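You operate a simulated robot arm through the tools that you are given. There is no shell and no other tool.

The job below is to be done with a simulated robot arm. You get a single attempt, and the scene is never put back.

## Task
Lift the hood, turn the turntable to mark 3, lock it and cover the pot again. Set down upright: clear hood.

Only the result counts: the job must be done as asked and must still hold three seconds after the hand-in. Knocking over, shifting, dropping, spilling or breaking anything else fails it. Lids that push on must go on centred and level and be pressed home; caps that screw on are set level and turned clockwise until they are tight.

## Robot
A 7-joint arm with a two-finger parallel gripper, fixed in place. Base frame: the origin is at the foot of the arm, x ahead of it, y to its left, z up. Units: mm, rad, N and s.
With the tool pointing down near the work surface it reaches from about 280 to 840 mm from the base axis. Its first joint turns from -2.496 to 2.496 rad. Payload 3 kg.
The TCP is the grasp point between the finger pads, 30 mm short of the fingertips. In the tool frame z runs along the fingers and y along their closing line. Largest opening 94 mm; finger width 28, thickness 10; the body of the gripper, 50 by 96 mm, starts 55 mm behind the TCP.
Orientation is that of the tool frame in the base frame, as [roll, pitch, yaw] about the fixed x, y, z axes, in that order (R = Rz(yaw) Ry(pitch) Rx(roll)). With the fingers straight down and closing along the base's y, the tool's x points along the base's -x, its y along +y and its z along -z.

## Interface
- The arm moves only by the tool play_rows. Its argument "deltas" is a list of rows, each an object of numbers (a shift or turn left out is 0, a gripper value left out holds the last): "tx", "ty", "tz": the shift along the base's x, y, z in units of 500 mm (1.0 is 500 mm); "rx", "ry", "rz": the turn, a rotation vector about the base's x, y, z in units of 120 degrees (1.0 is 120 degrees). In form: [{"tx": .., "ty": .., "tz": .., "rx": .., "ry": .., "rz": ..}, ...]. A call has 1 to 20 rows; each row is the pose to reach, as a shift and turn from the pose commanded when the call began. "gripper" is the finger opening in mm, from 0 to 94, set as the call begins (left out, the last holds). A call with a number of a shift or a turn outside -1 to 1 is refused whole. Each row takes 0.2 s and may step no farther than 50 mm and 0.15 rad from the row before; otherwise, or with a gripper value out of range, the whole call is refused. A pose out of reach is approached as far as the arm can. The call stops where the force on the tool passes 50 N (or 10 N more than at its start, if that is more) or the arm is blocked; 0.2 s more then pass. The fingers move at their own pace (about 72 mm/s each) and stop on an object; they squeeze with about 36 N. The grip force told is the motor's: it shows also when the fingers shut on nothing. Time passes only in rows, and 0.2 s behind the last, so rows that repeat a pose let the fingers close. It gives the time, the measured TCP pose, the force on the tool (base axes), the opening and the grip force at its end, in the units of the frame above (readings bear some noise), with the torque about the TCP (base axes, N m) and any sound that the robot's microphone picked up.
- Cameras (640 x 400 px; columns grow to the right, rows downward): "scene" is fixed at [51.5, -501.5, 1472.8]; the picture's right is [0.46, -0.89, 0.00], its down [-0.47, -0.24, -0.85] and it looks along [0.75, 0.39, -0.53] (base axes); focal length 310 px, centre (320, 200). "wrist" rides on the gripper at [76, 14, -103] in the tool frame; the picture's right is [-0.18, 0.98, 0.00], its down [-0.75, -0.14, -0.64] and it looks along [-0.63, -0.12, 0.77] (tool axes); focal length 243 px, centre (320, 200). There is no depth. A picture from a camera that has moved, and an enlarged one, comes with that camera's place and axes in the base frame and with its lens.
- get_image(camera): a new picture of that camera. It takes no simulated time.
- enlarge(camera, box): a new picture of the part [left, top, right, bottom] of that camera's present view, enlarged. It takes no simulated time.
- hand_in(): hands the job in; it is judged then, once.

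Places have to be worked out from the pictures, the camera data and where the tool is seen. Open the gripper and draw the arm clear of the work before you hand the job in, unless the task says otherwise.

The tools are called after ">>>" by a JSON object that holds its "name" and its "arguments". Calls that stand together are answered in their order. play_rows: Moves the arm, as the interface text tells. Its arguments: {"type":"object","properties":{"deltas":{"type":"array"},"gripper":{"type":"number"}},"required":["deltas"]} The other tools are called the same way: get_image (camera) takes a picture; enlarge (camera, box) takes an enlarged picture of a part of a camera's view; hand_in () hands the job in.

At the start:

```text
time: 0.0
eef_pos: [444.5, 350.4, 1301.4]
orientation: [-3.141, 0.0, -3.138]
ft_force: [-0.4, -0.1, 0.5]
wrist_torque: [-0.01, 0.02, -0.01]
gripper_width: 94.1
grasp_force: 0.2
```

scene: 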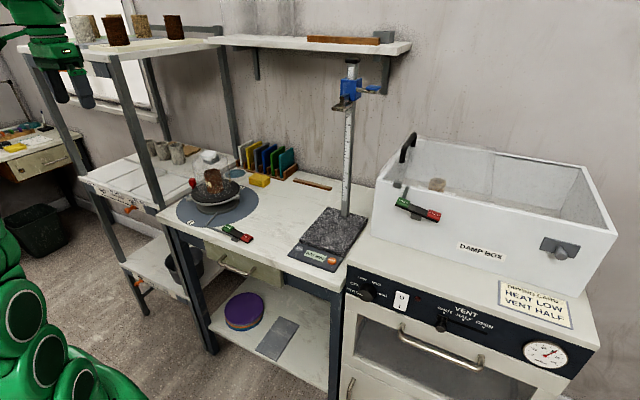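
wrist: 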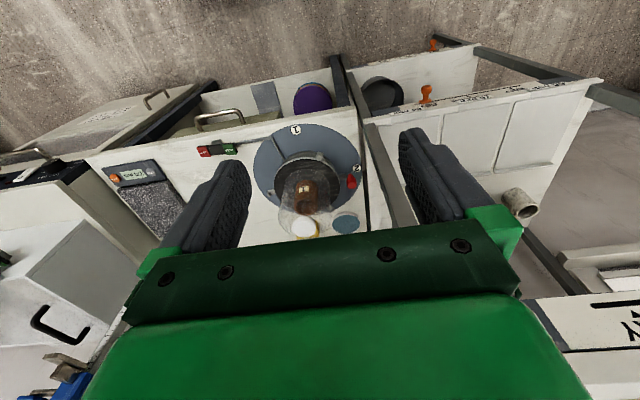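

I see a turntable with a pot under a clear hood. I'll enlarge both views to find the details before moving.

>>> {"name": "enlarge", "arguments": {"camera": "scene", "box": [150, 130, 310, 260]}}

>>> {"name": "enlarge", "arguments": {"camera": "wrist", "box": [230, 110, 390, 250]}}

```text
3.08 times, centred on (230, 195) of scene
camera zoom: at [51.5, -501.5, 1472.8], right [0.46, -0.89, 0.0], down [-0.47, -0.24, -0.85], along [0.75, 0.39, -0.53], focal length 953 px, centre (597, 215)
```

zoom: 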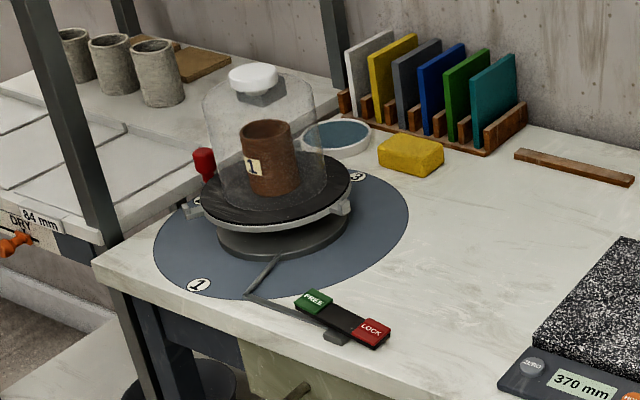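

```text
2.86 times, centred on (310, 180) of wrist
camera zoom: at [366.1, 364.6, 1403.4], right [0.18, 0.98, 0.0], down [0.75, -0.14, 0.64], along [0.63, -0.12, -0.77], focal length 693 px, centre (349, 257)
```

zoom: 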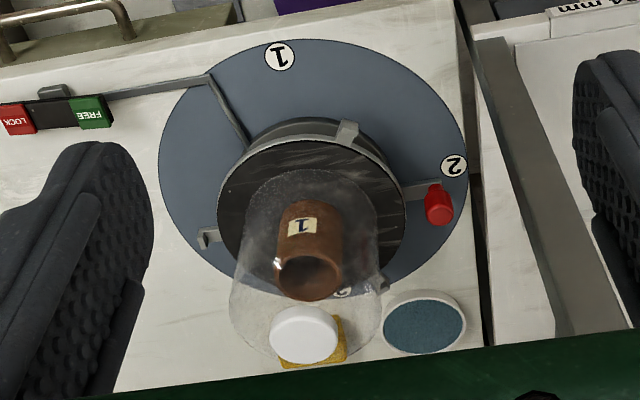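

Triangulating both views puts mark 1 at about (590,264), mark 2 at (720,393) and mark 3 at (856,266), with the mat at z≈862. That makes the turntable centre about (722,264), and the red knob sits near mark 2. I'll lower the camera in free air for a closer look.

>>> {"name": "play_rows", "arguments": {"deltas": [{"ty": -0.05, "tz": -0.08}, {"ty": -0.1, "tz": -0.15}, {"ty": -0.15, "tz": -0.22}, {"ty": -0.172, "tz": -0.3}, {"ty": -0.172, "tz": -0.3}], "gripper": 94}}

>>> {"name": "get_image", "arguments": {"camera": "wrist"}}

>>> {"name": "get_image", "arguments": {"camera": "scene"}}

```text
time: 1.2
eef_pos: [443.7, 264.7, 1151.0]
orientation: [3.141, 0.0, -3.139]
ft_force: [0.1, 0.6, -0.3]
wrist_torque: [0.0, 0.0, 0.0]
gripper_width: 94.0
grasp_force: 0.0
```

```text
taken
camera wrist: at [366.3, 278.7, 1252.7], right [0.18, 0.98, 0.0], down [0.75, -0.14, 0.64], along [0.63, -0.12, -0.77], focal length 243 px, centre (320, 200)
```

wrist: 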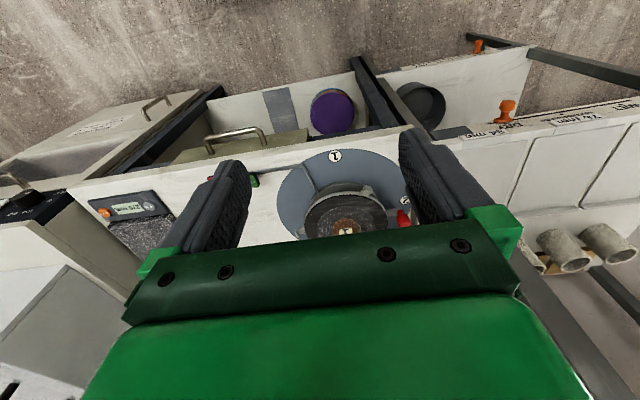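

```text
taken
```

scene: 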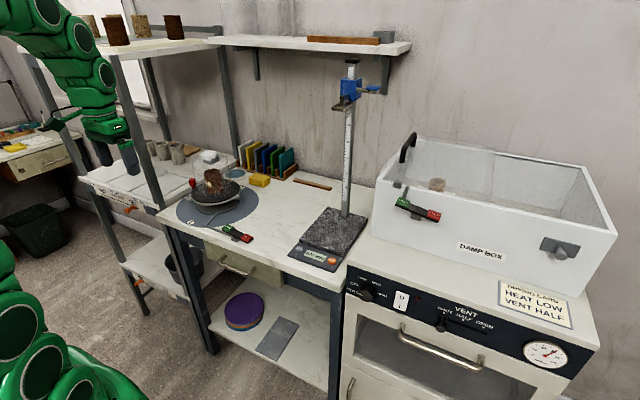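

The gripper hides the far part of this view, so I'll enlarge the linkage and the lock switch from both cameras.

>>> {"name": "enlarge", "arguments": {"camera": "wrist", "box": [240, 140, 420, 250]}}

>>> {"name": "enlarge", "arguments": {"camera": "scene", "box": [210, 210, 270, 250]}}

>>> {"name": "enlarge", "arguments": {"camera": "scene", "box": [175, 145, 255, 225]}}

```text
3.56 times, centred on (330, 195) of wrist
camera zoom: at [366.3, 278.7, 1252.7], right [0.18, 0.98, 0.0], down [0.75, -0.14, 0.64], along [0.63, -0.12, -0.77], focal length 863 px, centre (284, 218)
```

zoom: 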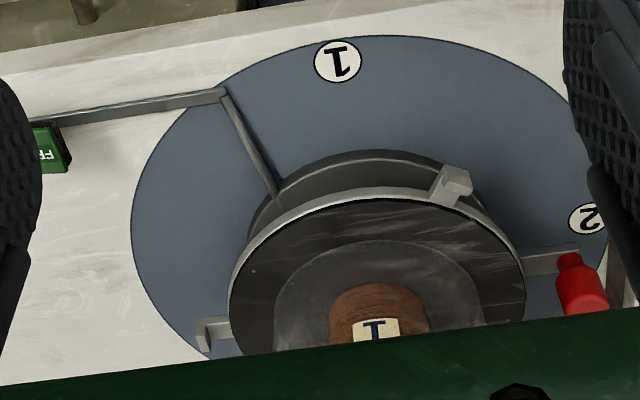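

```text
10.00 times, centred on (240, 230) of scene
camera zoom: at [51.5, -501.5, 1472.8], right [0.46, -0.89, 0.0], down [-0.47, -0.24, -0.85], along [0.75, 0.39, -0.53], focal length 3097 px, centre (1120, -100)
```

zoom: 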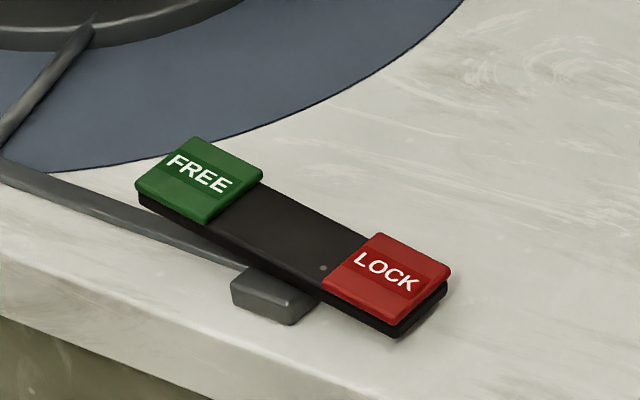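

```text
5.00 times, centred on (215, 185) of scene
camera zoom: at [51.5, -501.5, 1472.8], right [0.46, -0.89, 0.0], down [-0.47, -0.24, -0.85], along [0.75, 0.39, -0.53], focal length 1548 px, centre (845, 275)
```

zoom: 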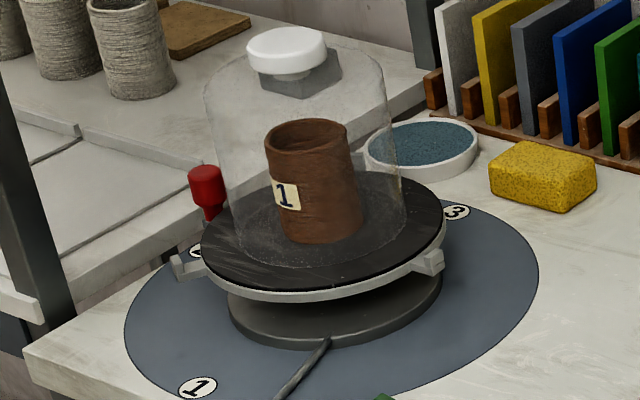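

The rocker runs along −y at x≈598, with FREE near y≈104 and LOCK near y≈34. LOCK seems to be the lower end, so it may be locked now. I'll move the camera over it to confirm.

>>> {"name": "play_rows", "arguments": {"deltas": [{"ty": -0.08, "tz": -0.03}, {"ty": -0.16, "tz": -0.06}, {"ty": -0.24, "tz": -0.09}, {"ty": -0.32, "tz": -0.12}, {"ty": -0.36, "tz": -0.16}, {"ty": -0.36, "tz": -0.2}, {"ty": -0.36, "tz": -0.2}]}}

>>> {"name": "get_image", "arguments": {"camera": "wrist"}}

>>> {"name": "enlarge", "arguments": {"camera": "scene", "box": [160, 130, 260, 230]}}

```text
time: 2.8
eef_pos: [444.2, 86.5, 1055.0]
orientation: [3.141, 0.0, -3.141]
ft_force: [-0.8, -0.4, 0.7]
wrist_torque: [-0.01, 0.02, 0.03]
gripper_width: 94.0
grasp_force: 0.1
```

```text
taken
camera wrist: at [367.7, 100.6, 1155.8], right [0.18, 0.98, 0.0], down [0.75, -0.14, 0.64], along [0.63, -0.12, -0.77], focal length 243 px, centre (320, 200)
```

wrist: 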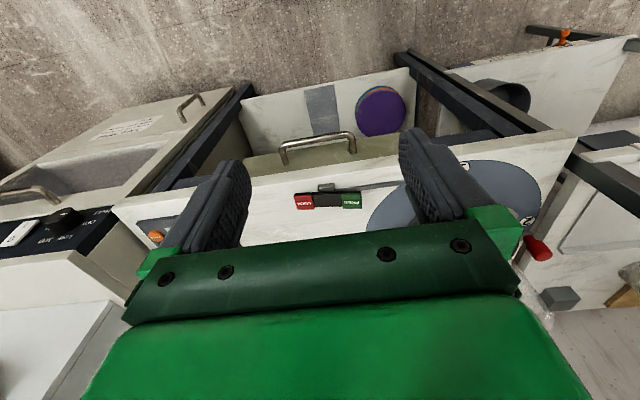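

```text
4.00 times, centred on (210, 180) of scene
camera zoom: at [51.5, -501.5, 1472.8], right [0.46, -0.89, 0.0], down [-0.47, -0.24, -0.85], along [0.75, 0.39, -0.53], focal length 1239 px, centre (760, 280)
```

zoom: 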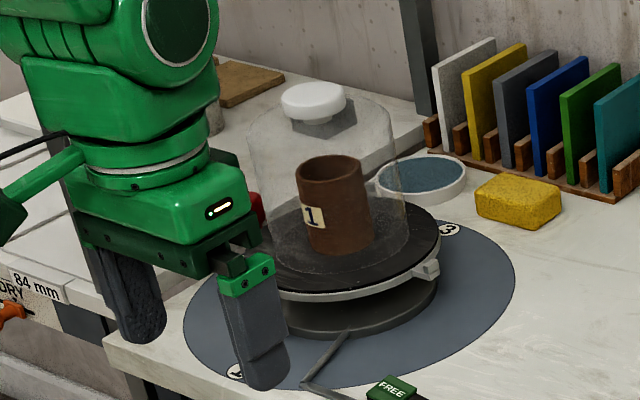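

The grey block behind the hood stands on the rack. I'll enlarge the rocker.

>>> {"name": "enlarge", "arguments": {"camera": "wrist", "box": [280, 170, 380, 230]}}

>>> {"name": "enlarge", "arguments": {"camera": "wrist", "box": [440, 150, 600, 330]}}

>>> {"name": "enlarge", "arguments": {"camera": "scene", "box": [215, 215, 265, 250]}}

```text
6.40 times, centred on (330, 200) of wrist
camera zoom: at [367.7, 100.6, 1155.8], right [0.18, 0.98, 0.0], down [0.75, -0.14, 0.64], along [0.63, -0.12, -0.77], focal length 1553 px, centre (256, 200)
```

zoom: 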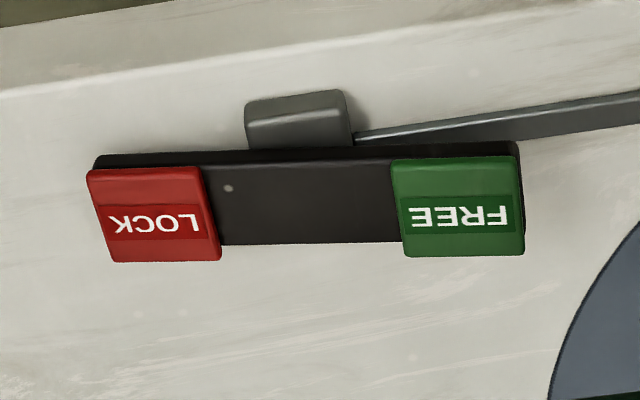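

```text
2.22 times, centred on (520, 240) of wrist
camera zoom: at [367.7, 100.6, 1155.8], right [0.18, 0.98, 0.0], down [0.75, -0.14, 0.64], along [0.63, -0.12, -0.77], focal length 539 px, centre (-124, 111)
```

zoom: 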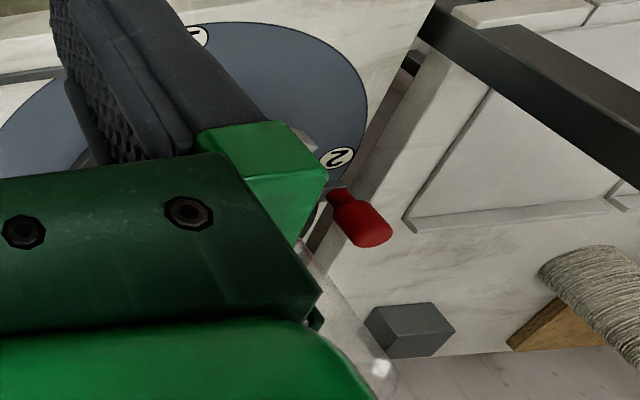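

```text
11.43 times, centred on (240, 232) of scene
camera zoom: at [51.5, -501.5, 1472.8], right [0.46, -0.89, 0.0], down [-0.47, -0.24, -0.85], along [0.75, 0.39, -0.53], focal length 3540 px, centre (1234, -171)
```

zoom: 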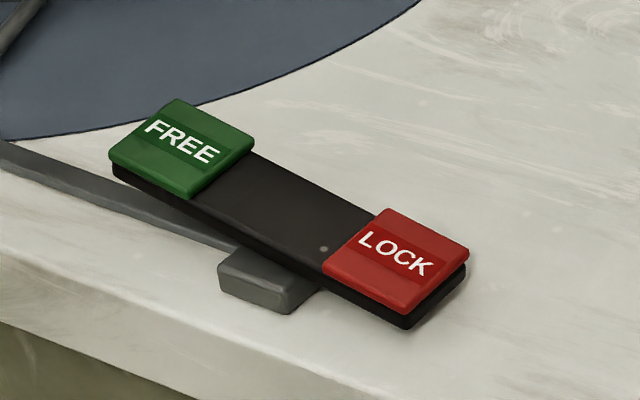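

FREE stands about 13 mm higher than LOCK, so the turntable is locked now. I'll take the hood off first while the plate is still locked, by moving up and over its white knob at about (720,264).

>>> {"name": "play_rows", "arguments": {"deltas": [{"tz": 0.08}, {"tz": 0.16}, {"tx": 0.03, "ty": 0.02, "tz": 0.22}, {"tx": 0.1, "ty": 0.065, "tz": 0.22}, {"tx": 0.175, "ty": 0.113, "tz": 0.22}, {"tx": 0.25, "ty": 0.161, "tz": 0.22}, {"tx": 0.325, "ty": 0.209, "tz": 0.22}, {"tx": 0.4, "ty": 0.257, "tz": 0.22}, {"tx": 0.475, "ty": 0.305, "tz": 0.22}, {"tx": 0.52, "ty": 0.335, "tz": 0.22}, {"tx": 0.552, "ty": 0.355, "tz": 0.22}, {"tx": 0.552, "ty": 0.355, "tz": 0.22}]}}

>>> {"name": "get_image", "arguments": {"camera": "wrist"}}

>>> {"name": "enlarge", "arguments": {"camera": "scene", "box": [130, 90, 290, 220]}}

```text
time: 5.4
eef_pos: [719.3, 263.3, 1162.7]
orientation: [3.141, 0.0, -3.139]
ft_force: [-0.6, 0.3, 0.7]
wrist_torque: [-0.03, -0.01, 0.01]
gripper_width: 94.1
grasp_force: 0.1
```

```text
taken
camera wrist: at [641.9, 276.4, 1264.2], right [0.18, 0.98, 0.0], down [0.75, -0.14, 0.64], along [0.63, -0.12, -0.77], focal length 243 px, centre (320, 200)
```

wrist: 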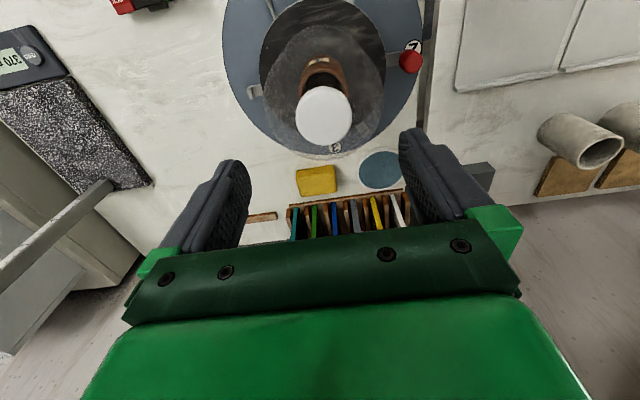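

```text
3.08 times, centred on (210, 155) of scene
camera zoom: at [51.5, -501.5, 1472.8], right [0.46, -0.89, 0.0], down [-0.47, -0.24, -0.85], along [0.75, 0.39, -0.53], focal length 953 px, centre (658, 338)
```

zoom: 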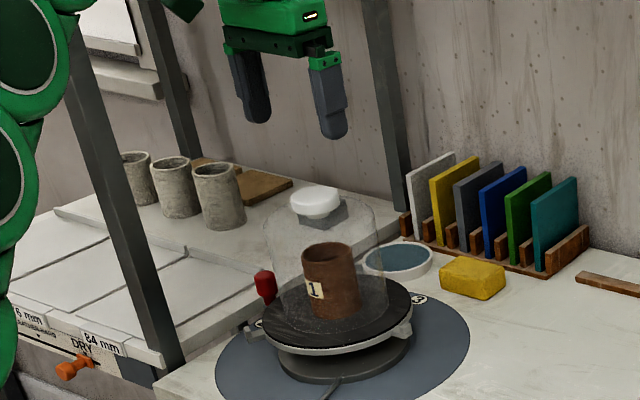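

The knob is about 48 mm wide, centred near (720,264.5), with its top around z≈1056. I'll descend with open fingers to just above it and check again.

>>> {"name": "play_rows", "arguments": {"deltas": [{"tx": 0.002, "ty": 0.002, "tz": -0.05}, {"tx": 0.002, "ty": 0.002, "tz": -0.09}, {"tx": 0.002, "ty": 0.002, "tz": -0.125}, {"tx": 0.002, "ty": 0.002, "tz": -0.125}]}}

>>> {"name": "get_image", "arguments": {"camera": "wrist"}}

>>> {"name": "enlarge", "arguments": {"camera": "scene", "box": [180, 110, 260, 190]}}

```text
time: 6.4
eef_pos: [720.0, 262.1, 1099.6]
orientation: [3.142, -0.001, -3.14]
ft_force: [0.2, 0.4, -0.2]
wrist_torque: [-0.02, 0.01, 0.0]
gripper_width: 93.9
grasp_force: 0.0
```

```text
taken
camera wrist: at [642.6, 276.4, 1201.0], right [0.18, 0.98, 0.0], down [0.75, -0.14, 0.64], along [0.63, -0.12, -0.77], focal length 243 px, centre (320, 200)
```

wrist: 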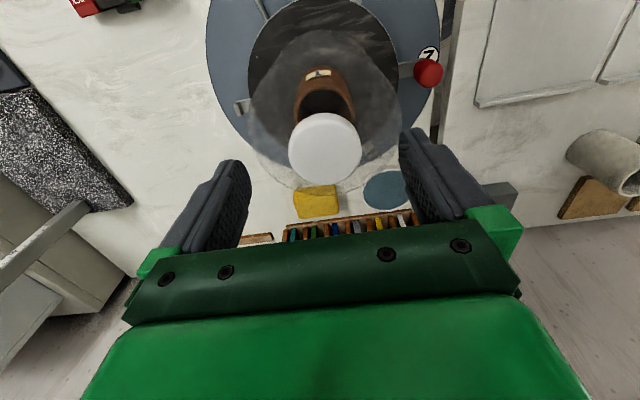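

```text
5.00 times, centred on (220, 150) of scene
camera zoom: at [51.5, -501.5, 1472.8], right [0.46, -0.89, 0.0], down [-0.47, -0.24, -0.85], along [0.75, 0.39, -0.53], focal length 1548 px, centre (820, 450)
```

zoom: 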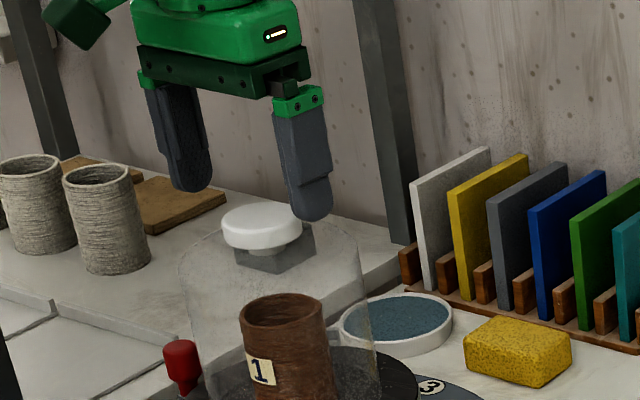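

The knob sits just below the fingers, with its rim spanning about z 1042–1055. I'll lower to TCP z≈1071, then close on it.

>>> {"name": "play_rows", "arguments": {"deltas": [{"tx": 0.003, "ty": 0.003, "tz": -0.02}, {"tx": 0.004, "ty": 0.003, "tz": -0.04}, {"tx": 0.004, "ty": 0.003, "tz": -0.057}, {"tx": 0.004, "ty": 0.003, "tz": -0.057}]}}

>>> {"name": "get_image", "arguments": {"camera": "wrist"}}

>>> {"name": "enlarge", "arguments": {"camera": "scene", "box": [180, 110, 260, 190]}}

```text
time: 7.4
eef_pos: [721.6, 264.2, 1070.7]
orientation: [-3.141, 0.001, -3.139]
ft_force: [0.5, 0.0, 0.1]
wrist_torque: [0.01, 0.03, 0.02]
gripper_width: 94.2
grasp_force: 0.0
```

```text
taken
camera wrist: at [644.0, 278.3, 1171.7], right [0.18, 0.98, 0.0], down [0.75, -0.14, 0.64], along [0.63, -0.12, -0.77], focal length 243 px, centre (320, 200)
```

wrist: 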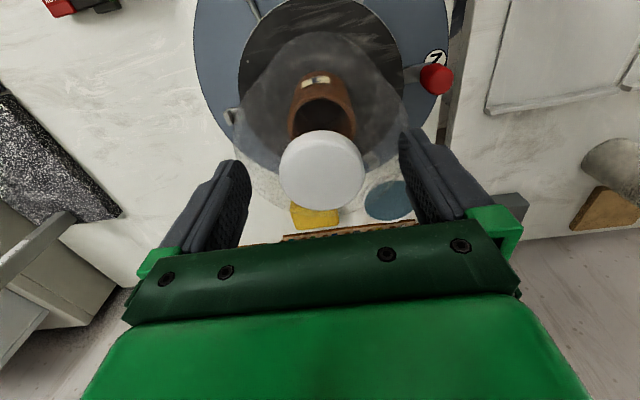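

```text
5.00 times, centred on (220, 150) of scene
camera zoom: at [51.5, -501.5, 1472.8], right [0.46, -0.89, 0.0], down [-0.47, -0.24, -0.85], along [0.75, 0.39, -0.53], focal length 1548 px, centre (820, 450)
```

zoom: 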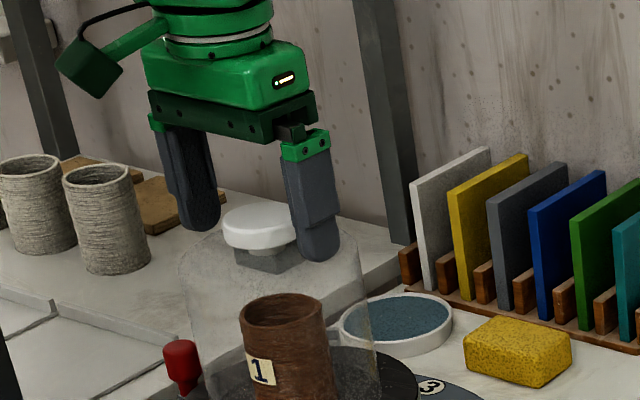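

The fingers straddle the rim and are well aligned, so I'll close on the knob.

>>> {"name": "play_rows", "arguments": {"deltas": [{}, {}, {}, {}, {}], "gripper": 30}}

>>> {"name": "enlarge", "arguments": {"camera": "scene", "box": [180, 110, 260, 190]}}

```text
time: 8.6
eef_pos: [721.7, 265.1, 1070.2]
orientation: [-3.14, 0.001, -3.139]
ft_force: [1.0, 0.9, 1.4]
wrist_torque: [0.04, 0.03, 0.02]
gripper_width: 49.0
grasp_force: 35.6
```

```text
5.00 times, centred on (220, 150) of scene
camera zoom: at [51.5, -501.5, 1472.8], right [0.46, -0.89, 0.0], down [-0.47, -0.24, -0.85], along [0.75, 0.39, -0.53], focal length 1548 px, centre (820, 450)
```

zoom: 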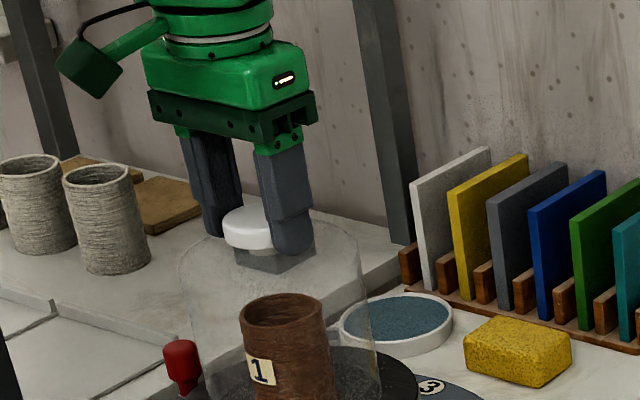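

Gripped at 49 mm. I'll lift slowly and straight up, watching the force.

>>> {"name": "play_rows", "arguments": {"deltas": [{"tz": 0.01}, {"tz": 0.02}, {"tz": 0.03}, {"tz": 0.04}]}}

>>> {"name": "enlarge", "arguments": {"camera": "scene", "box": [180, 110, 280, 210]}}

```text
time: 9.6
eef_pos: [720.4, 263.7, 1092.1]
orientation: [-3.141, -0.002, -3.141]
ft_force: [-0.7, 0.2, -1.9]
wrist_torque: [-0.02, -0.01, -0.01]
gripper_width: 48.8
grasp_force: 36.0
```

```text
4.00 times, centred on (230, 160) of scene
camera zoom: at [51.5, -501.5, 1472.8], right [0.46, -0.89, 0.0], down [-0.47, -0.24, -0.85], along [0.75, 0.39, -0.53], focal length 1239 px, centre (680, 360)
```

zoom: 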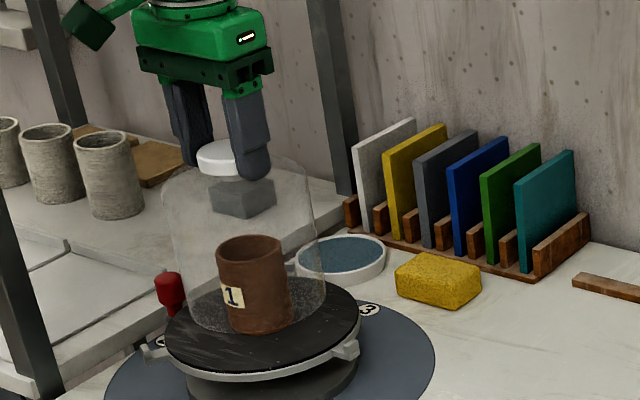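

The hood is lifting cleanly at about 2 N. I'll keep going up until it clears the pot.

>>> {"name": "play_rows", "arguments": {"deltas": [{"tz": 0.03}, {"tz": 0.07}, {"tz": 0.12}, {"tz": 0.17}, {"tz": 0.22}, {"tz": 0.26}, {"tz": 0.26}]}}

>>> {"name": "get_image", "arguments": {"camera": "scene"}}

>>> {"name": "get_image", "arguments": {"camera": "wrist"}}

>>> {"name": "enlarge", "arguments": {"camera": "scene", "box": [160, 80, 280, 220]}}

```text
time: 11.2
eef_pos: [718.0, 261.5, 1204.9]
orientation: [-3.141, -0.001, -3.14]
ft_force: [0.3, 0.0, -0.1]
wrist_torque: [0.02, -0.01, 0.03]
gripper_width: 49.1
grasp_force: 36.0
out of reach, approached as far as the arm can: row 6, 7
```

```text
taken
```

scene: 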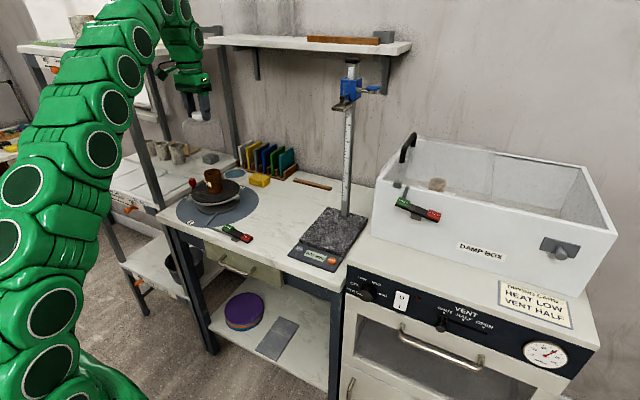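

```text
taken
camera wrist: at [641.6, 275.9, 1307.2], right [0.18, 0.98, 0.0], down [0.75, -0.14, 0.64], along [0.63, -0.12, -0.77], focal length 243 px, centre (320, 200)
```

wrist: 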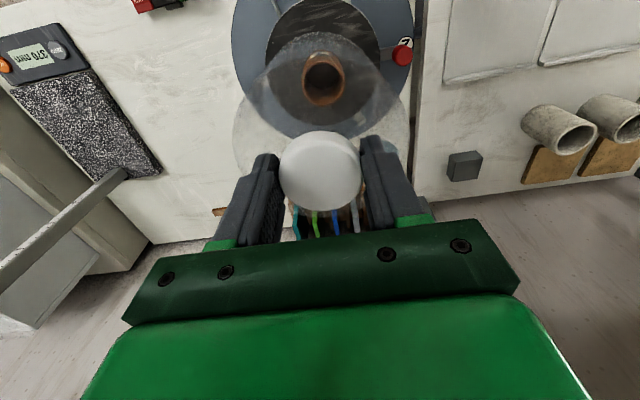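

```text
2.86 times, centred on (220, 150) of scene
camera zoom: at [51.5, -501.5, 1472.8], right [0.46, -0.89, 0.0], down [-0.47, -0.24, -0.85], along [0.75, 0.39, -0.53], focal length 885 px, centre (606, 343)
```

zoom: 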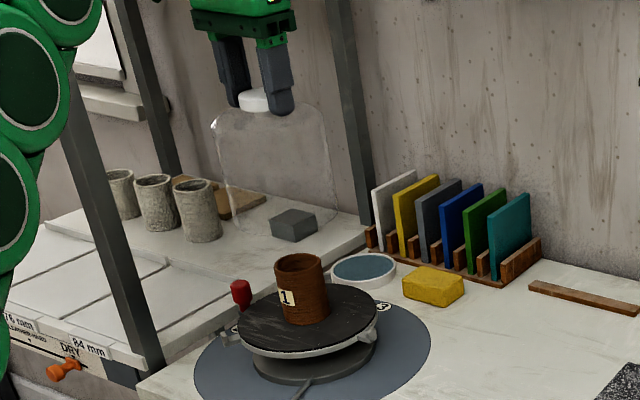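

The hood hangs clear above the pot. Upward reach is nearly used up here, so I'll move it to −y towards the empty table area around (750,10).

>>> {"name": "play_rows", "arguments": {"deltas": [{"ty": -0.06, "tz": -0.03}, {"ty": -0.14, "tz": -0.035}, {"ty": -0.22, "tz": -0.035}, {"ty": -0.3, "tz": -0.035}, {"ty": -0.38, "tz": -0.035}, {"ty": -0.45, "tz": -0.035}, {"tx": 0.03, "ty": -0.51, "tz": -0.06}, {"tx": 0.06, "ty": -0.51, "tz": -0.12}, {"tx": 0.06, "ty": -0.51, "tz": -0.12}]}}

>>> {"name": "get_image", "arguments": {"camera": "scene"}}

>>> {"name": "get_image", "arguments": {"camera": "wrist"}}

```text
time: 13.2
eef_pos: [750.9, 8.0, 1145.8]
orientation: [-3.142, -0.002, -3.141]
ft_force: [-0.1, -0.1, -0.8]
wrist_torque: [-0.02, -0.04, -0.01]
gripper_width: 48.8
grasp_force: 35.7
```

```text
taken
```

scene: 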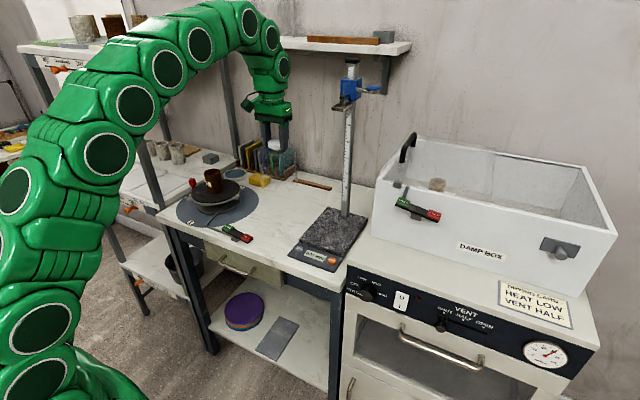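

```text
taken
camera wrist: at [673.6, 21.2, 1247.7], right [0.18, 0.98, 0.0], down [0.75, -0.14, 0.64], along [0.63, -0.12, -0.77], focal length 243 px, centre (320, 200)
```

wrist: 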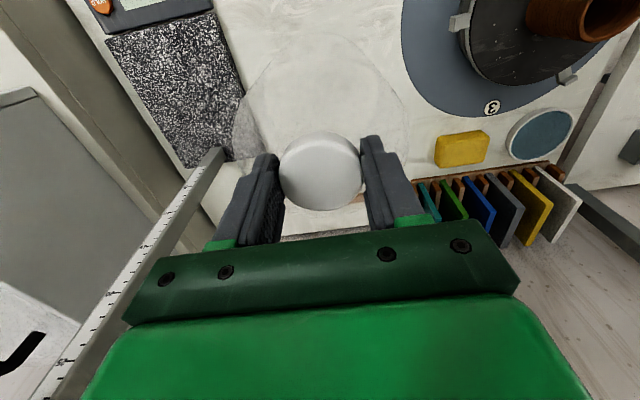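

The spot is clear: the gauge base edge is at y≈−112 and the mat edge at y≈114. The plate top looks to be about z 925, so I expect the hood to meet the table at TCP z≈1007. I'll descend to 1025 first.

>>> {"name": "play_rows", "arguments": {"deltas": [{"tz": -0.06}, {"tz": -0.12}, {"tz": -0.18}, {"tz": -0.22}, {"tz": -0.24}, {"tz": -0.24}]}}

>>> {"name": "enlarge", "arguments": {"camera": "scene", "box": [200, 120, 340, 250]}}

>>> {"name": "get_image", "arguments": {"camera": "wrist"}}

```text
time: 14.6
eef_pos: [750.3, 8.1, 1024.7]
orientation: [-3.141, -0.001, -3.139]
ft_force: [0.4, 0.5, -1.6]
wrist_torque: [-0.02, -0.01, 0.05]
gripper_width: 48.9
grasp_force: 35.9
```

```text
3.08 times, centred on (270, 185) of scene
camera zoom: at [51.5, -501.5, 1472.8], right [0.46, -0.89, 0.0], down [-0.47, -0.24, -0.85], along [0.75, 0.39, -0.53], focal length 953 px, centre (474, 246)
```

zoom: 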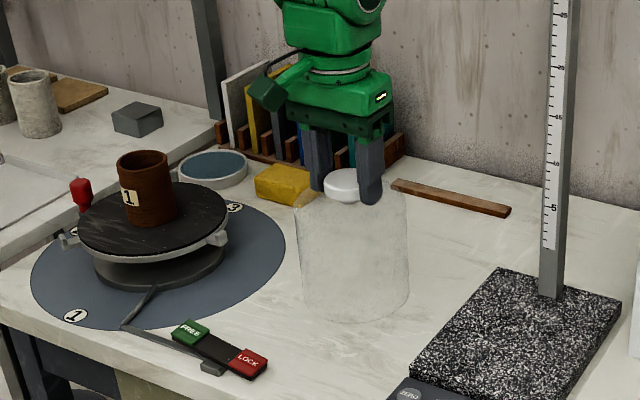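

```text
taken
camera wrist: at [673.2, 21.5, 1127.3], right [0.18, 0.98, 0.0], down [0.75, -0.14, 0.64], along [0.63, -0.12, -0.77], focal length 243 px, centre (320, 200)
```

wrist: 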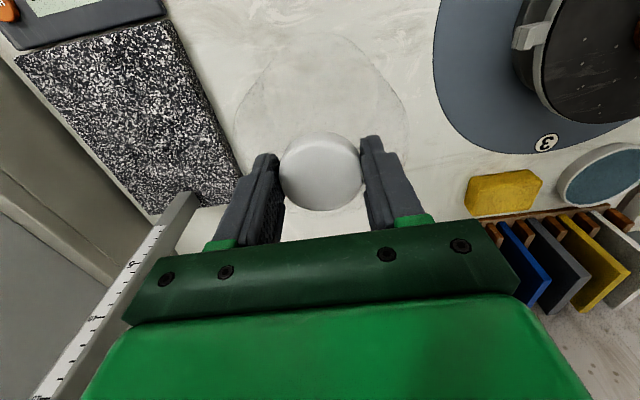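

The hood is close to the table now. I'll go down in small steps and watch for contact.

>>> {"name": "play_rows", "arguments": {"deltas": [{"tz": -0.006}, {"tz": -0.012}, {"tz": -0.018}, {"tz": -0.018}]}}

```text
time: 15.6
eef_pos: [750.7, 7.5, 1015.6]
orientation: [3.141, -0.001, -3.139]
ft_force: [0.1, 0.6, -0.8]
wrist_torque: [0.0, 0.01, -0.02]
gripper_width: 49.0
grasp_force: 35.4
```

No contact yet, so I'll continue in small steps.

>>> {"name": "play_rows", "arguments": {"deltas": [{"tz": -0.003}, {"tz": -0.006}, {"tz": -0.009}, {"tz": -0.009}]}}

>>> {"name": "enlarge", "arguments": {"camera": "scene", "box": [250, 150, 310, 240]}}

```text
time: 16.6
eef_pos: [751.3, 8.2, 1012.7]
orientation: [3.141, 0.004, -3.14]
ft_force: [3.2, 4.1, 33.5]
wrist_torque: [0.12, -0.23, -0.01]
gripper_width: 48.8
grasp_force: 35.8
```

```text
4.44 times, centred on (280, 195) of scene
camera zoom: at [51.5, -501.5, 1472.8], right [0.46, -0.89, 0.0], down [-0.47, -0.24, -0.85], along [0.75, 0.39, -0.53], focal length 1376 px, centre (498, 222)
```

zoom: 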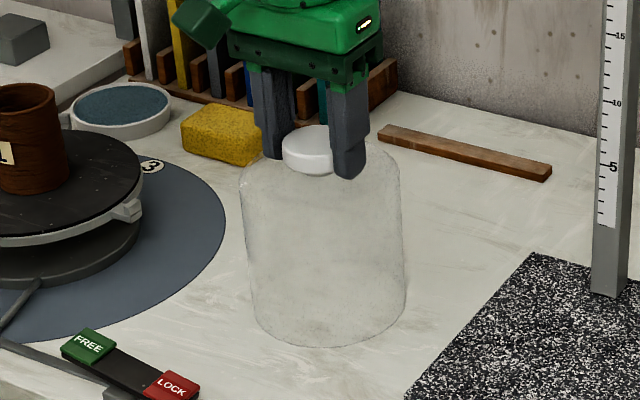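

The hood met the table at TCP z≈1013. I'll ease off the pressure and then open.

>>> {"name": "play_rows", "arguments": {"deltas": [{"tz": 0.003}, {"tz": 0.003}]}}

>>> {"name": "play_rows", "arguments": {"deltas": [{}, {}, {}, {}, {}], "gripper": 94}}

```text
time: 17.2
eef_pos: [750.0, 7.4, 1012.3]
orientation: [-3.14, 0.0, -3.14]
ft_force: [7.9, 2.0, 21.6]
wrist_torque: [0.08, -0.61, 0.04]
gripper_width: 49.2
grasp_force: 35.8
```

```text
time: 18.4
eef_pos: [750.3, 9.0, 1012.4]
orientation: [-3.141, 0.0, -3.141]
ft_force: [0.3, -0.1, -0.2]
wrist_torque: [0.01, -0.02, -0.03]
gripper_width: 94.0
grasp_force: 0.0
```

Released. I'll rise straight up and check that the hood stands upright.

>>> {"name": "play_rows", "arguments": {"deltas": [{"tz": 0.04}, {"tz": 0.1}, {"tz": 0.18}, {"tz": 0.24}, {"tz": 0.24}]}}

>>> {"name": "get_image", "arguments": {"camera": "wrist"}}

>>> {"name": "enlarge", "arguments": {"camera": "scene", "box": [180, 150, 310, 250]}}

```text
time: 19.6
eef_pos: [749.7, 6.2, 1132.8]
orientation: [3.141, 0.0, -3.138]
ft_force: [0.5, 0.0, 0.1]
wrist_torque: [-0.01, -0.01, -0.01]
gripper_width: 94.1
grasp_force: 0.1
```

```text
taken
camera wrist: at [672.0, 19.7, 1234.7], right [0.18, 0.98, 0.0], down [0.75, -0.14, 0.64], along [0.63, -0.12, -0.77], focal length 243 px, centre (320, 200)
```

wrist: 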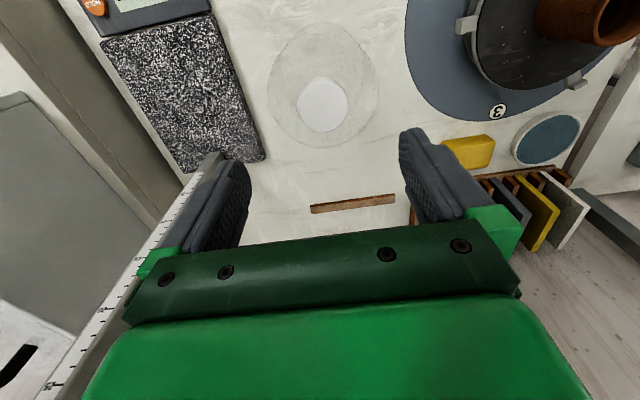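

```text
4.00 times, centred on (245, 200) of scene
camera zoom: at [51.5, -501.5, 1472.8], right [0.46, -0.89, 0.0], down [-0.47, -0.24, -0.85], along [0.75, 0.39, -0.53], focal length 1239 px, centre (620, 200)
```

zoom: 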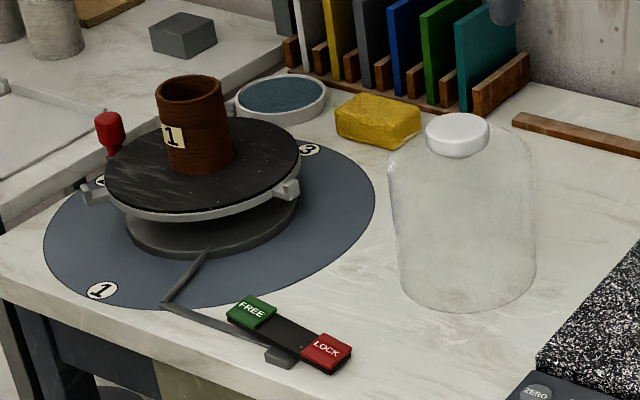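

The hood stands upright at about (750,8). Now I'll move the camera over the turntable to inspect the lugs and the pointer.

>>> {"name": "play_rows", "arguments": {"deltas": [{"tx": -0.035, "ty": 0.08}, {"tx": -0.07, "ty": 0.16}, {"tx": -0.105, "ty": 0.24}, {"tx": -0.14, "ty": 0.32}, {"tx": -0.175, "ty": 0.4}, {"tx": -0.2, "ty": 0.46}, {"tx": -0.22, "ty": 0.515, "tz": -0.04}, {"tx": -0.22, "ty": 0.515, "tz": -0.04}]}}

>>> {"name": "get_image", "arguments": {"camera": "wrist"}}

>>> {"name": "enlarge", "arguments": {"camera": "wrist", "box": [210, 60, 450, 210]}}

```text
time: 21.4
eef_pos: [639.4, 263.0, 1112.3]
orientation: [3.141, 0.001, -3.141]
ft_force: [0.0, -0.5, 0.3]
wrist_torque: [-0.01, -0.01, 0.0]
gripper_width: 94.0
grasp_force: 0.1
```

```text
taken
camera wrist: at [561.0, 276.8, 1214.5], right [0.18, 0.98, 0.0], down [0.75, -0.14, 0.64], along [0.63, -0.12, -0.77], focal length 243 px, centre (320, 200)
```

wrist: 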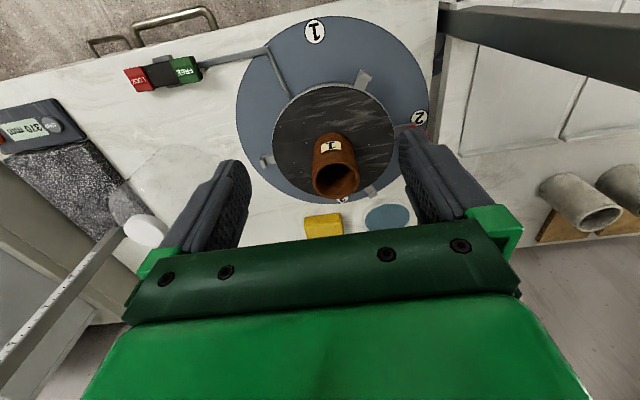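

```text
2.67 times, centred on (330, 135) of wrist
camera zoom: at [561.0, 276.8, 1214.5], right [0.18, 0.98, 0.0], down [0.75, -0.14, 0.64], along [0.63, -0.12, -0.77], focal length 647 px, centre (293, 373)
```

zoom: 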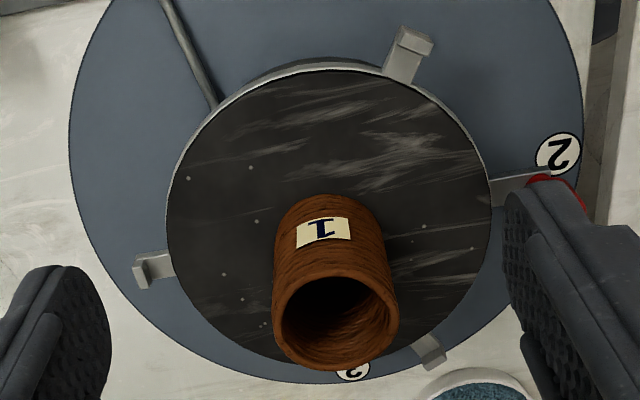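

The lugs sit at about 30°, 150° and 270° at a radius near 95, and the pointer arm with the red knob is at mark 2 (90°). Before turning, I'll close the fingers and go above FREE at (597,105).

>>> {"name": "play_rows", "arguments": {"deltas": [{"tx": -0.02, "ty": -0.07, "tz": -0.03}, {"tx": -0.04, "ty": -0.14, "tz": -0.06}, {"tx": -0.06, "ty": -0.21, "tz": -0.1}, {"tx": -0.08, "ty": -0.28, "tz": -0.15}, {"tx": -0.085, "ty": -0.316, "tz": -0.22}, {"tx": -0.085, "ty": -0.316, "tz": -0.29}, {"tx": -0.085, "ty": -0.316, "tz": -0.34}, {"tx": -0.085, "ty": -0.316, "tz": -0.34}], "gripper": 0}}

>>> {"name": "enlarge", "arguments": {"camera": "scene", "box": [200, 190, 280, 250]}}

>>> {"name": "get_image", "arguments": {"camera": "wrist"}}

```text
time: 23.2
eef_pos: [599.1, 109.0, 943.2]
orientation: [3.141, -0.001, -3.141]
ft_force: [0.0, -0.5, 0.8]
wrist_torque: [-0.01, 0.01, 0.0]
gripper_width: 0.1
grasp_force: 32.8
```

```text
6.67 times, centred on (240, 220) of scene
camera zoom: at [51.5, -501.5, 1472.8], right [0.46, -0.89, 0.0], down [-0.47, -0.24, -0.85], along [0.75, 0.39, -0.53], focal length 2065 px, centre (853, 67)
```

zoom: 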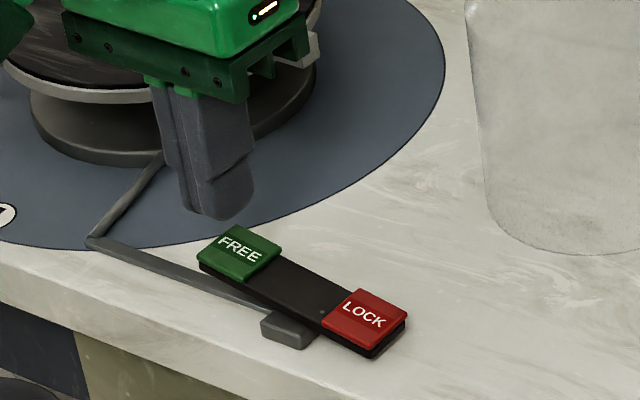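

```text
taken
camera wrist: at [521.2, 122.4, 1045.3], right [0.18, 0.98, 0.0], down [0.75, -0.14, 0.64], along [0.63, -0.12, -0.77], focal length 243 px, centre (320, 200)
```

wrist: 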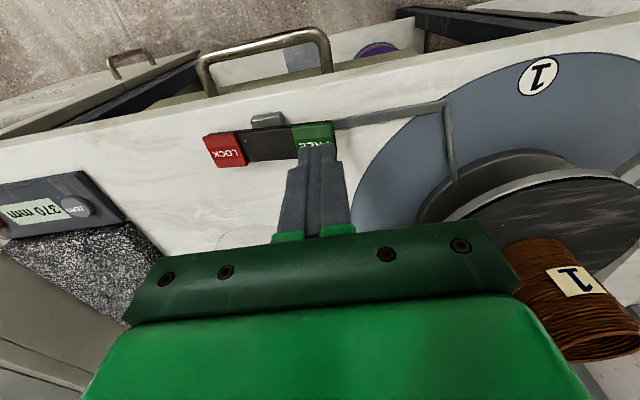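

The fingertips are just above the inner edge of FREE and its centre is about (594,103). I'll shift 4 mm and press down gradually.

>>> {"name": "play_rows", "arguments": {"deltas": [{"tx": -0.008, "ty": -0.008}, {"tx": -0.008, "ty": -0.008, "tz": -0.02}, {"tx": -0.008, "ty": -0.008, "tz": -0.034}, {"tx": -0.008, "ty": -0.008, "tz": -0.042}, {"tx": -0.008, "ty": -0.008, "tz": -0.05}, {"tx": -0.008, "ty": -0.008, "tz": -0.058}]}}

>>> {"name": "enlarge", "arguments": {"camera": "scene", "box": [200, 190, 280, 250]}}

```text
time: 24.6
eef_pos: [594.2, 103.6, 912.6]
orientation: [-3.142, -0.001, -3.141]
ft_force: [-0.6, -0.4, 1.0]
wrist_torque: [-0.03, -0.01, 0.0]
gripper_width: 0.1
grasp_force: 33.0
```

```text
6.67 times, centred on (240, 220) of scene
camera zoom: at [51.5, -501.5, 1472.8], right [0.46, -0.89, 0.0], down [-0.47, -0.24, -0.85], along [0.75, 0.39, -0.53], focal length 2065 px, centre (853, 67)
```

zoom: 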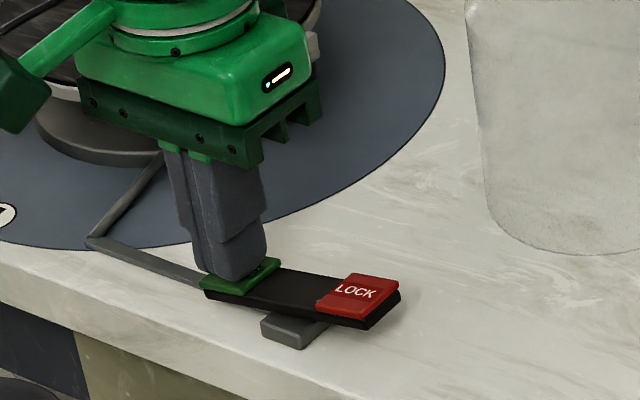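

The rocker has tilted, with LOCK now raised and almost no force. I'll press a few millimetres further to be sure it reaches its stop.

>>> {"name": "play_rows", "arguments": {"deltas": [{"tz": -0.005}, {"tz": -0.01}, {"tz": -0.014}]}}

>>> {"name": "enlarge", "arguments": {"camera": "scene", "box": [200, 190, 280, 250]}}

```text
time: 25.4
eef_pos: [594.4, 103.5, 911.1]
orientation: [3.141, 0.004, -3.141]
ft_force: [-6.3, -0.9, 19.6]
wrist_torque: [-0.17, 0.33, -0.07]
gripper_width: 0.1
grasp_force: 32.7
stopped in row 3: the force on the tool passed its limit at 60 N (the readings are from after the stop); the commanded pose is now the measured one
```

```text
6.67 times, centred on (240, 220) of scene
camera zoom: at [51.5, -501.5, 1472.8], right [0.46, -0.89, 0.0], down [-0.47, -0.24, -0.85], along [0.75, 0.39, -0.53], focal length 2065 px, centre (853, 67)
```

zoom: 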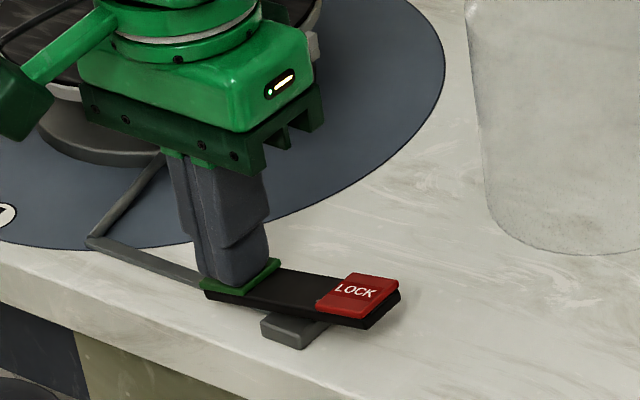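

It has reached its stop. I'll rise and check that it stays in FREE.

>>> {"name": "play_rows", "arguments": {"deltas": [{"tz": 0.04}, {"tz": 0.1}, {"tz": 0.18}, {"tz": 0.26}, {"tz": 0.26}]}}

>>> {"name": "enlarge", "arguments": {"camera": "scene", "box": [200, 190, 280, 250]}}

>>> {"name": "get_image", "arguments": {"camera": "wrist"}}

```text
time: 26.6
eef_pos: [593.6, 99.4, 1041.5]
orientation: [3.142, 0.003, -3.14]
ft_force: [0.6, -0.3, 0.3]
wrist_torque: [0.02, -0.02, 0.0]
gripper_width: 0.1
grasp_force: 33.2
```

```text
6.67 times, centred on (240, 220) of scene
camera zoom: at [51.5, -501.5, 1472.8], right [0.46, -0.89, 0.0], down [-0.47, -0.24, -0.85], along [0.75, 0.39, -0.53], focal length 2065 px, centre (853, 67)
```

zoom: 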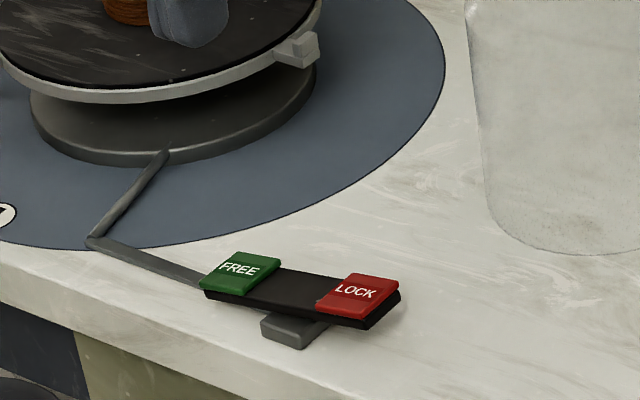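

```text
taken
camera wrist: at [516.5, 113.6, 1142.3], right [0.18, 0.98, 0.0], down [0.75, -0.14, 0.64], along [0.63, -0.12, -0.76], focal length 243 px, centre (320, 200)
```

wrist: 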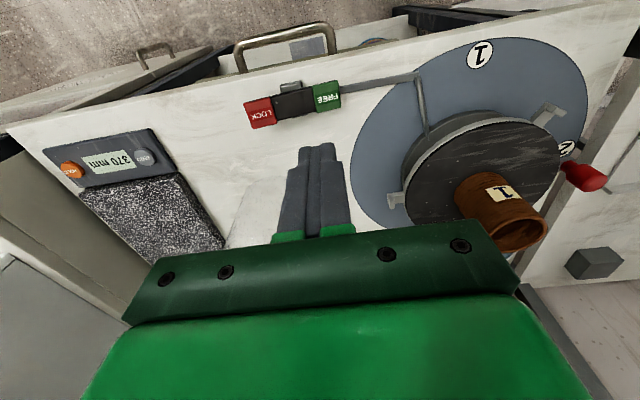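

The rocker now reads FREE. The lug at 270° has its head near (722,171,914). I'll turn the tool +90° so the fingers close along x, and go above that lug with the fingers open.

>>> {"name": "play_rows", "arguments": {"deltas": [{"tx": 0.023, "ty": 0.011, "rz": 0.068}, {"tx": 0.046, "ty": 0.022, "rz": 0.136}, {"tx": 0.07, "ty": 0.034, "rz": 0.204}, {"tx": 0.093, "ty": 0.045, "rz": 0.272}, {"tx": 0.116, "ty": 0.057, "rz": 0.34}, {"tx": 0.139, "ty": 0.068, "rz": 0.408}, {"tx": 0.162, "ty": 0.08, "rz": 0.476}, {"tx": 0.185, "ty": 0.091, "rz": 0.544}, {"tx": 0.208, "ty": 0.102, "rz": 0.612}, {"tx": 0.232, "ty": 0.114, "rz": 0.68}, {"tx": 0.255, "ty": 0.125, "rz": 0.75}, {"tx": 0.255, "ty": 0.125, "rz": 0.75}], "gripper": 70}}

>>> {"name": "get_image", "arguments": {"camera": "wrist"}}

>>> {"name": "enlarge", "arguments": {"camera": "scene", "box": [170, 130, 290, 230]}}

```text
time: 29.2
eef_pos: [723.4, 166.6, 1039.0]
orientation: [3.141, 0.003, -1.568]
ft_force: [0.2, -0.7, -0.6]
wrist_torque: [0.01, 0.01, 0.0]
gripper_width: 70.0
grasp_force: 0.1
```

```text
taken
camera wrist: at [708.5, 89.3, 1140.2], right [-0.98, 0.18, 0.0], down [0.14, 0.75, 0.64], along [0.12, 0.63, -0.76], focal length 243 px, centre (320, 200)
```

wrist: 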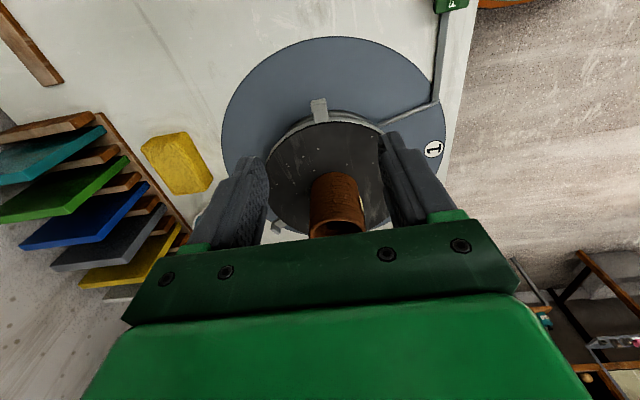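

```text
4.00 times, centred on (230, 180) of scene
camera zoom: at [51.5, -501.5, 1472.8], right [0.46, -0.89, 0.0], down [-0.47, -0.24, -0.85], along [0.75, 0.39, -0.53], focal length 1239 px, centre (680, 280)
```

zoom: 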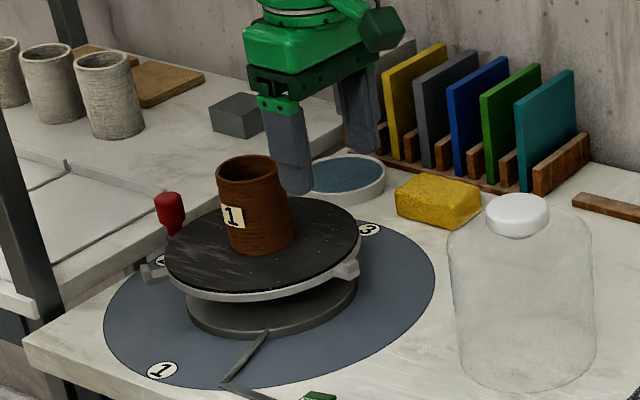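

>>> {"name": "enlarge", "arguments": {"camera": "wrist", "box": [270, 80, 370, 140]}}

>>> {"name": "enlarge", "arguments": {"camera": "scene", "box": [240, 185, 270, 205]}}

```text
6.40 times, centred on (320, 110) of wrist
camera zoom: at [708.5, 89.3, 1140.2], right [-0.98, 0.18, 0.0], down [0.14, 0.75, 0.64], along [0.12, 0.63, -0.76], focal length 1553 px, centre (320, 776)
```

zoom: 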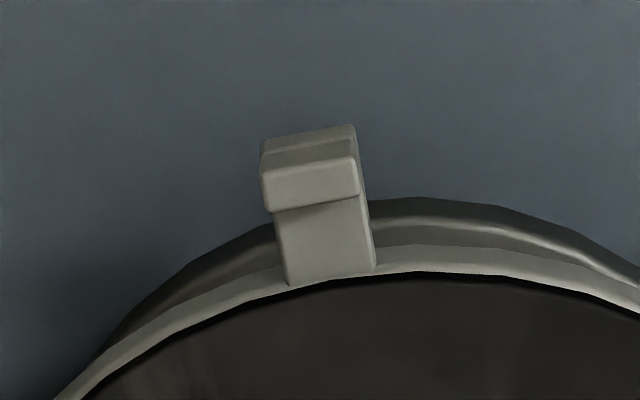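

```text
16.00 times, centred on (255, 195) of scene
camera zoom: at [51.5, -501.5, 1472.8], right [0.46, -0.89, 0.0], down [-0.47, -0.24, -0.85], along [0.75, 0.39, -0.53], focal length 4955 px, centre (1360, 280)
```

zoom: 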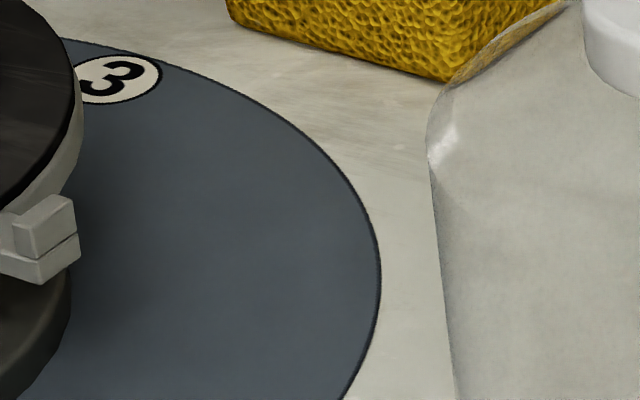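

The lug head is about 14 mm wide and centred near (724,164). I'll lower until the fingers straddle it, with the tips at about z 904.

>>> {"name": "play_rows", "arguments": {"deltas": [{"tx": 0.001, "ty": -0.004, "tz": -0.06}, {"tx": 0.001, "ty": -0.004, "tz": -0.12}, {"tx": 0.001, "ty": -0.004, "tz": -0.17}, {"tx": 0.001, "ty": -0.004, "tz": -0.2}, {"tx": 0.001, "ty": -0.004, "tz": -0.213}, {"tx": 0.001, "ty": -0.004, "tz": -0.213}]}}

>>> {"name": "get_image", "arguments": {"camera": "wrist"}}

>>> {"name": "enlarge", "arguments": {"camera": "scene", "box": [200, 150, 290, 220]}}

```text
time: 30.6
eef_pos: [724.1, 164.4, 934.7]
orientation: [-3.141, 0.003, -1.569]
ft_force: [-0.3, 0.8, -0.6]
wrist_torque: [0.03, 0.0, 0.01]
gripper_width: 70.0
grasp_force: 0.0
```

```text
taken
camera wrist: at [708.3, 87.3, 1036.0], right [-0.98, 0.18, 0.0], down [0.14, 0.75, 0.64], along [0.12, 0.63, -0.77], focal length 243 px, centre (320, 200)
```

wrist: 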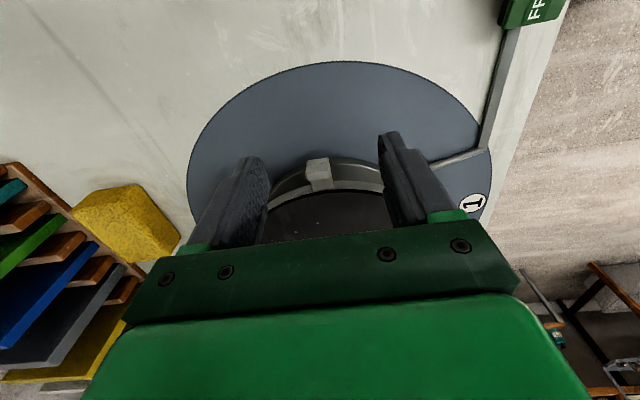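

```text
5.71 times, centred on (245, 185) of scene
camera zoom: at [51.5, -501.5, 1472.8], right [0.46, -0.89, 0.0], down [-0.47, -0.24, -0.85], along [0.75, 0.39, -0.53], focal length 1770 px, centre (749, 286)
```

zoom: 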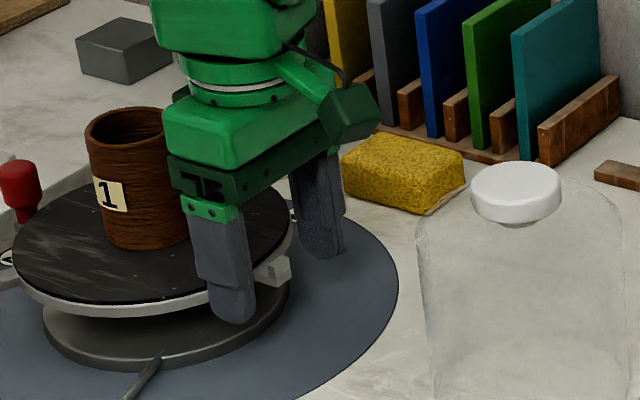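

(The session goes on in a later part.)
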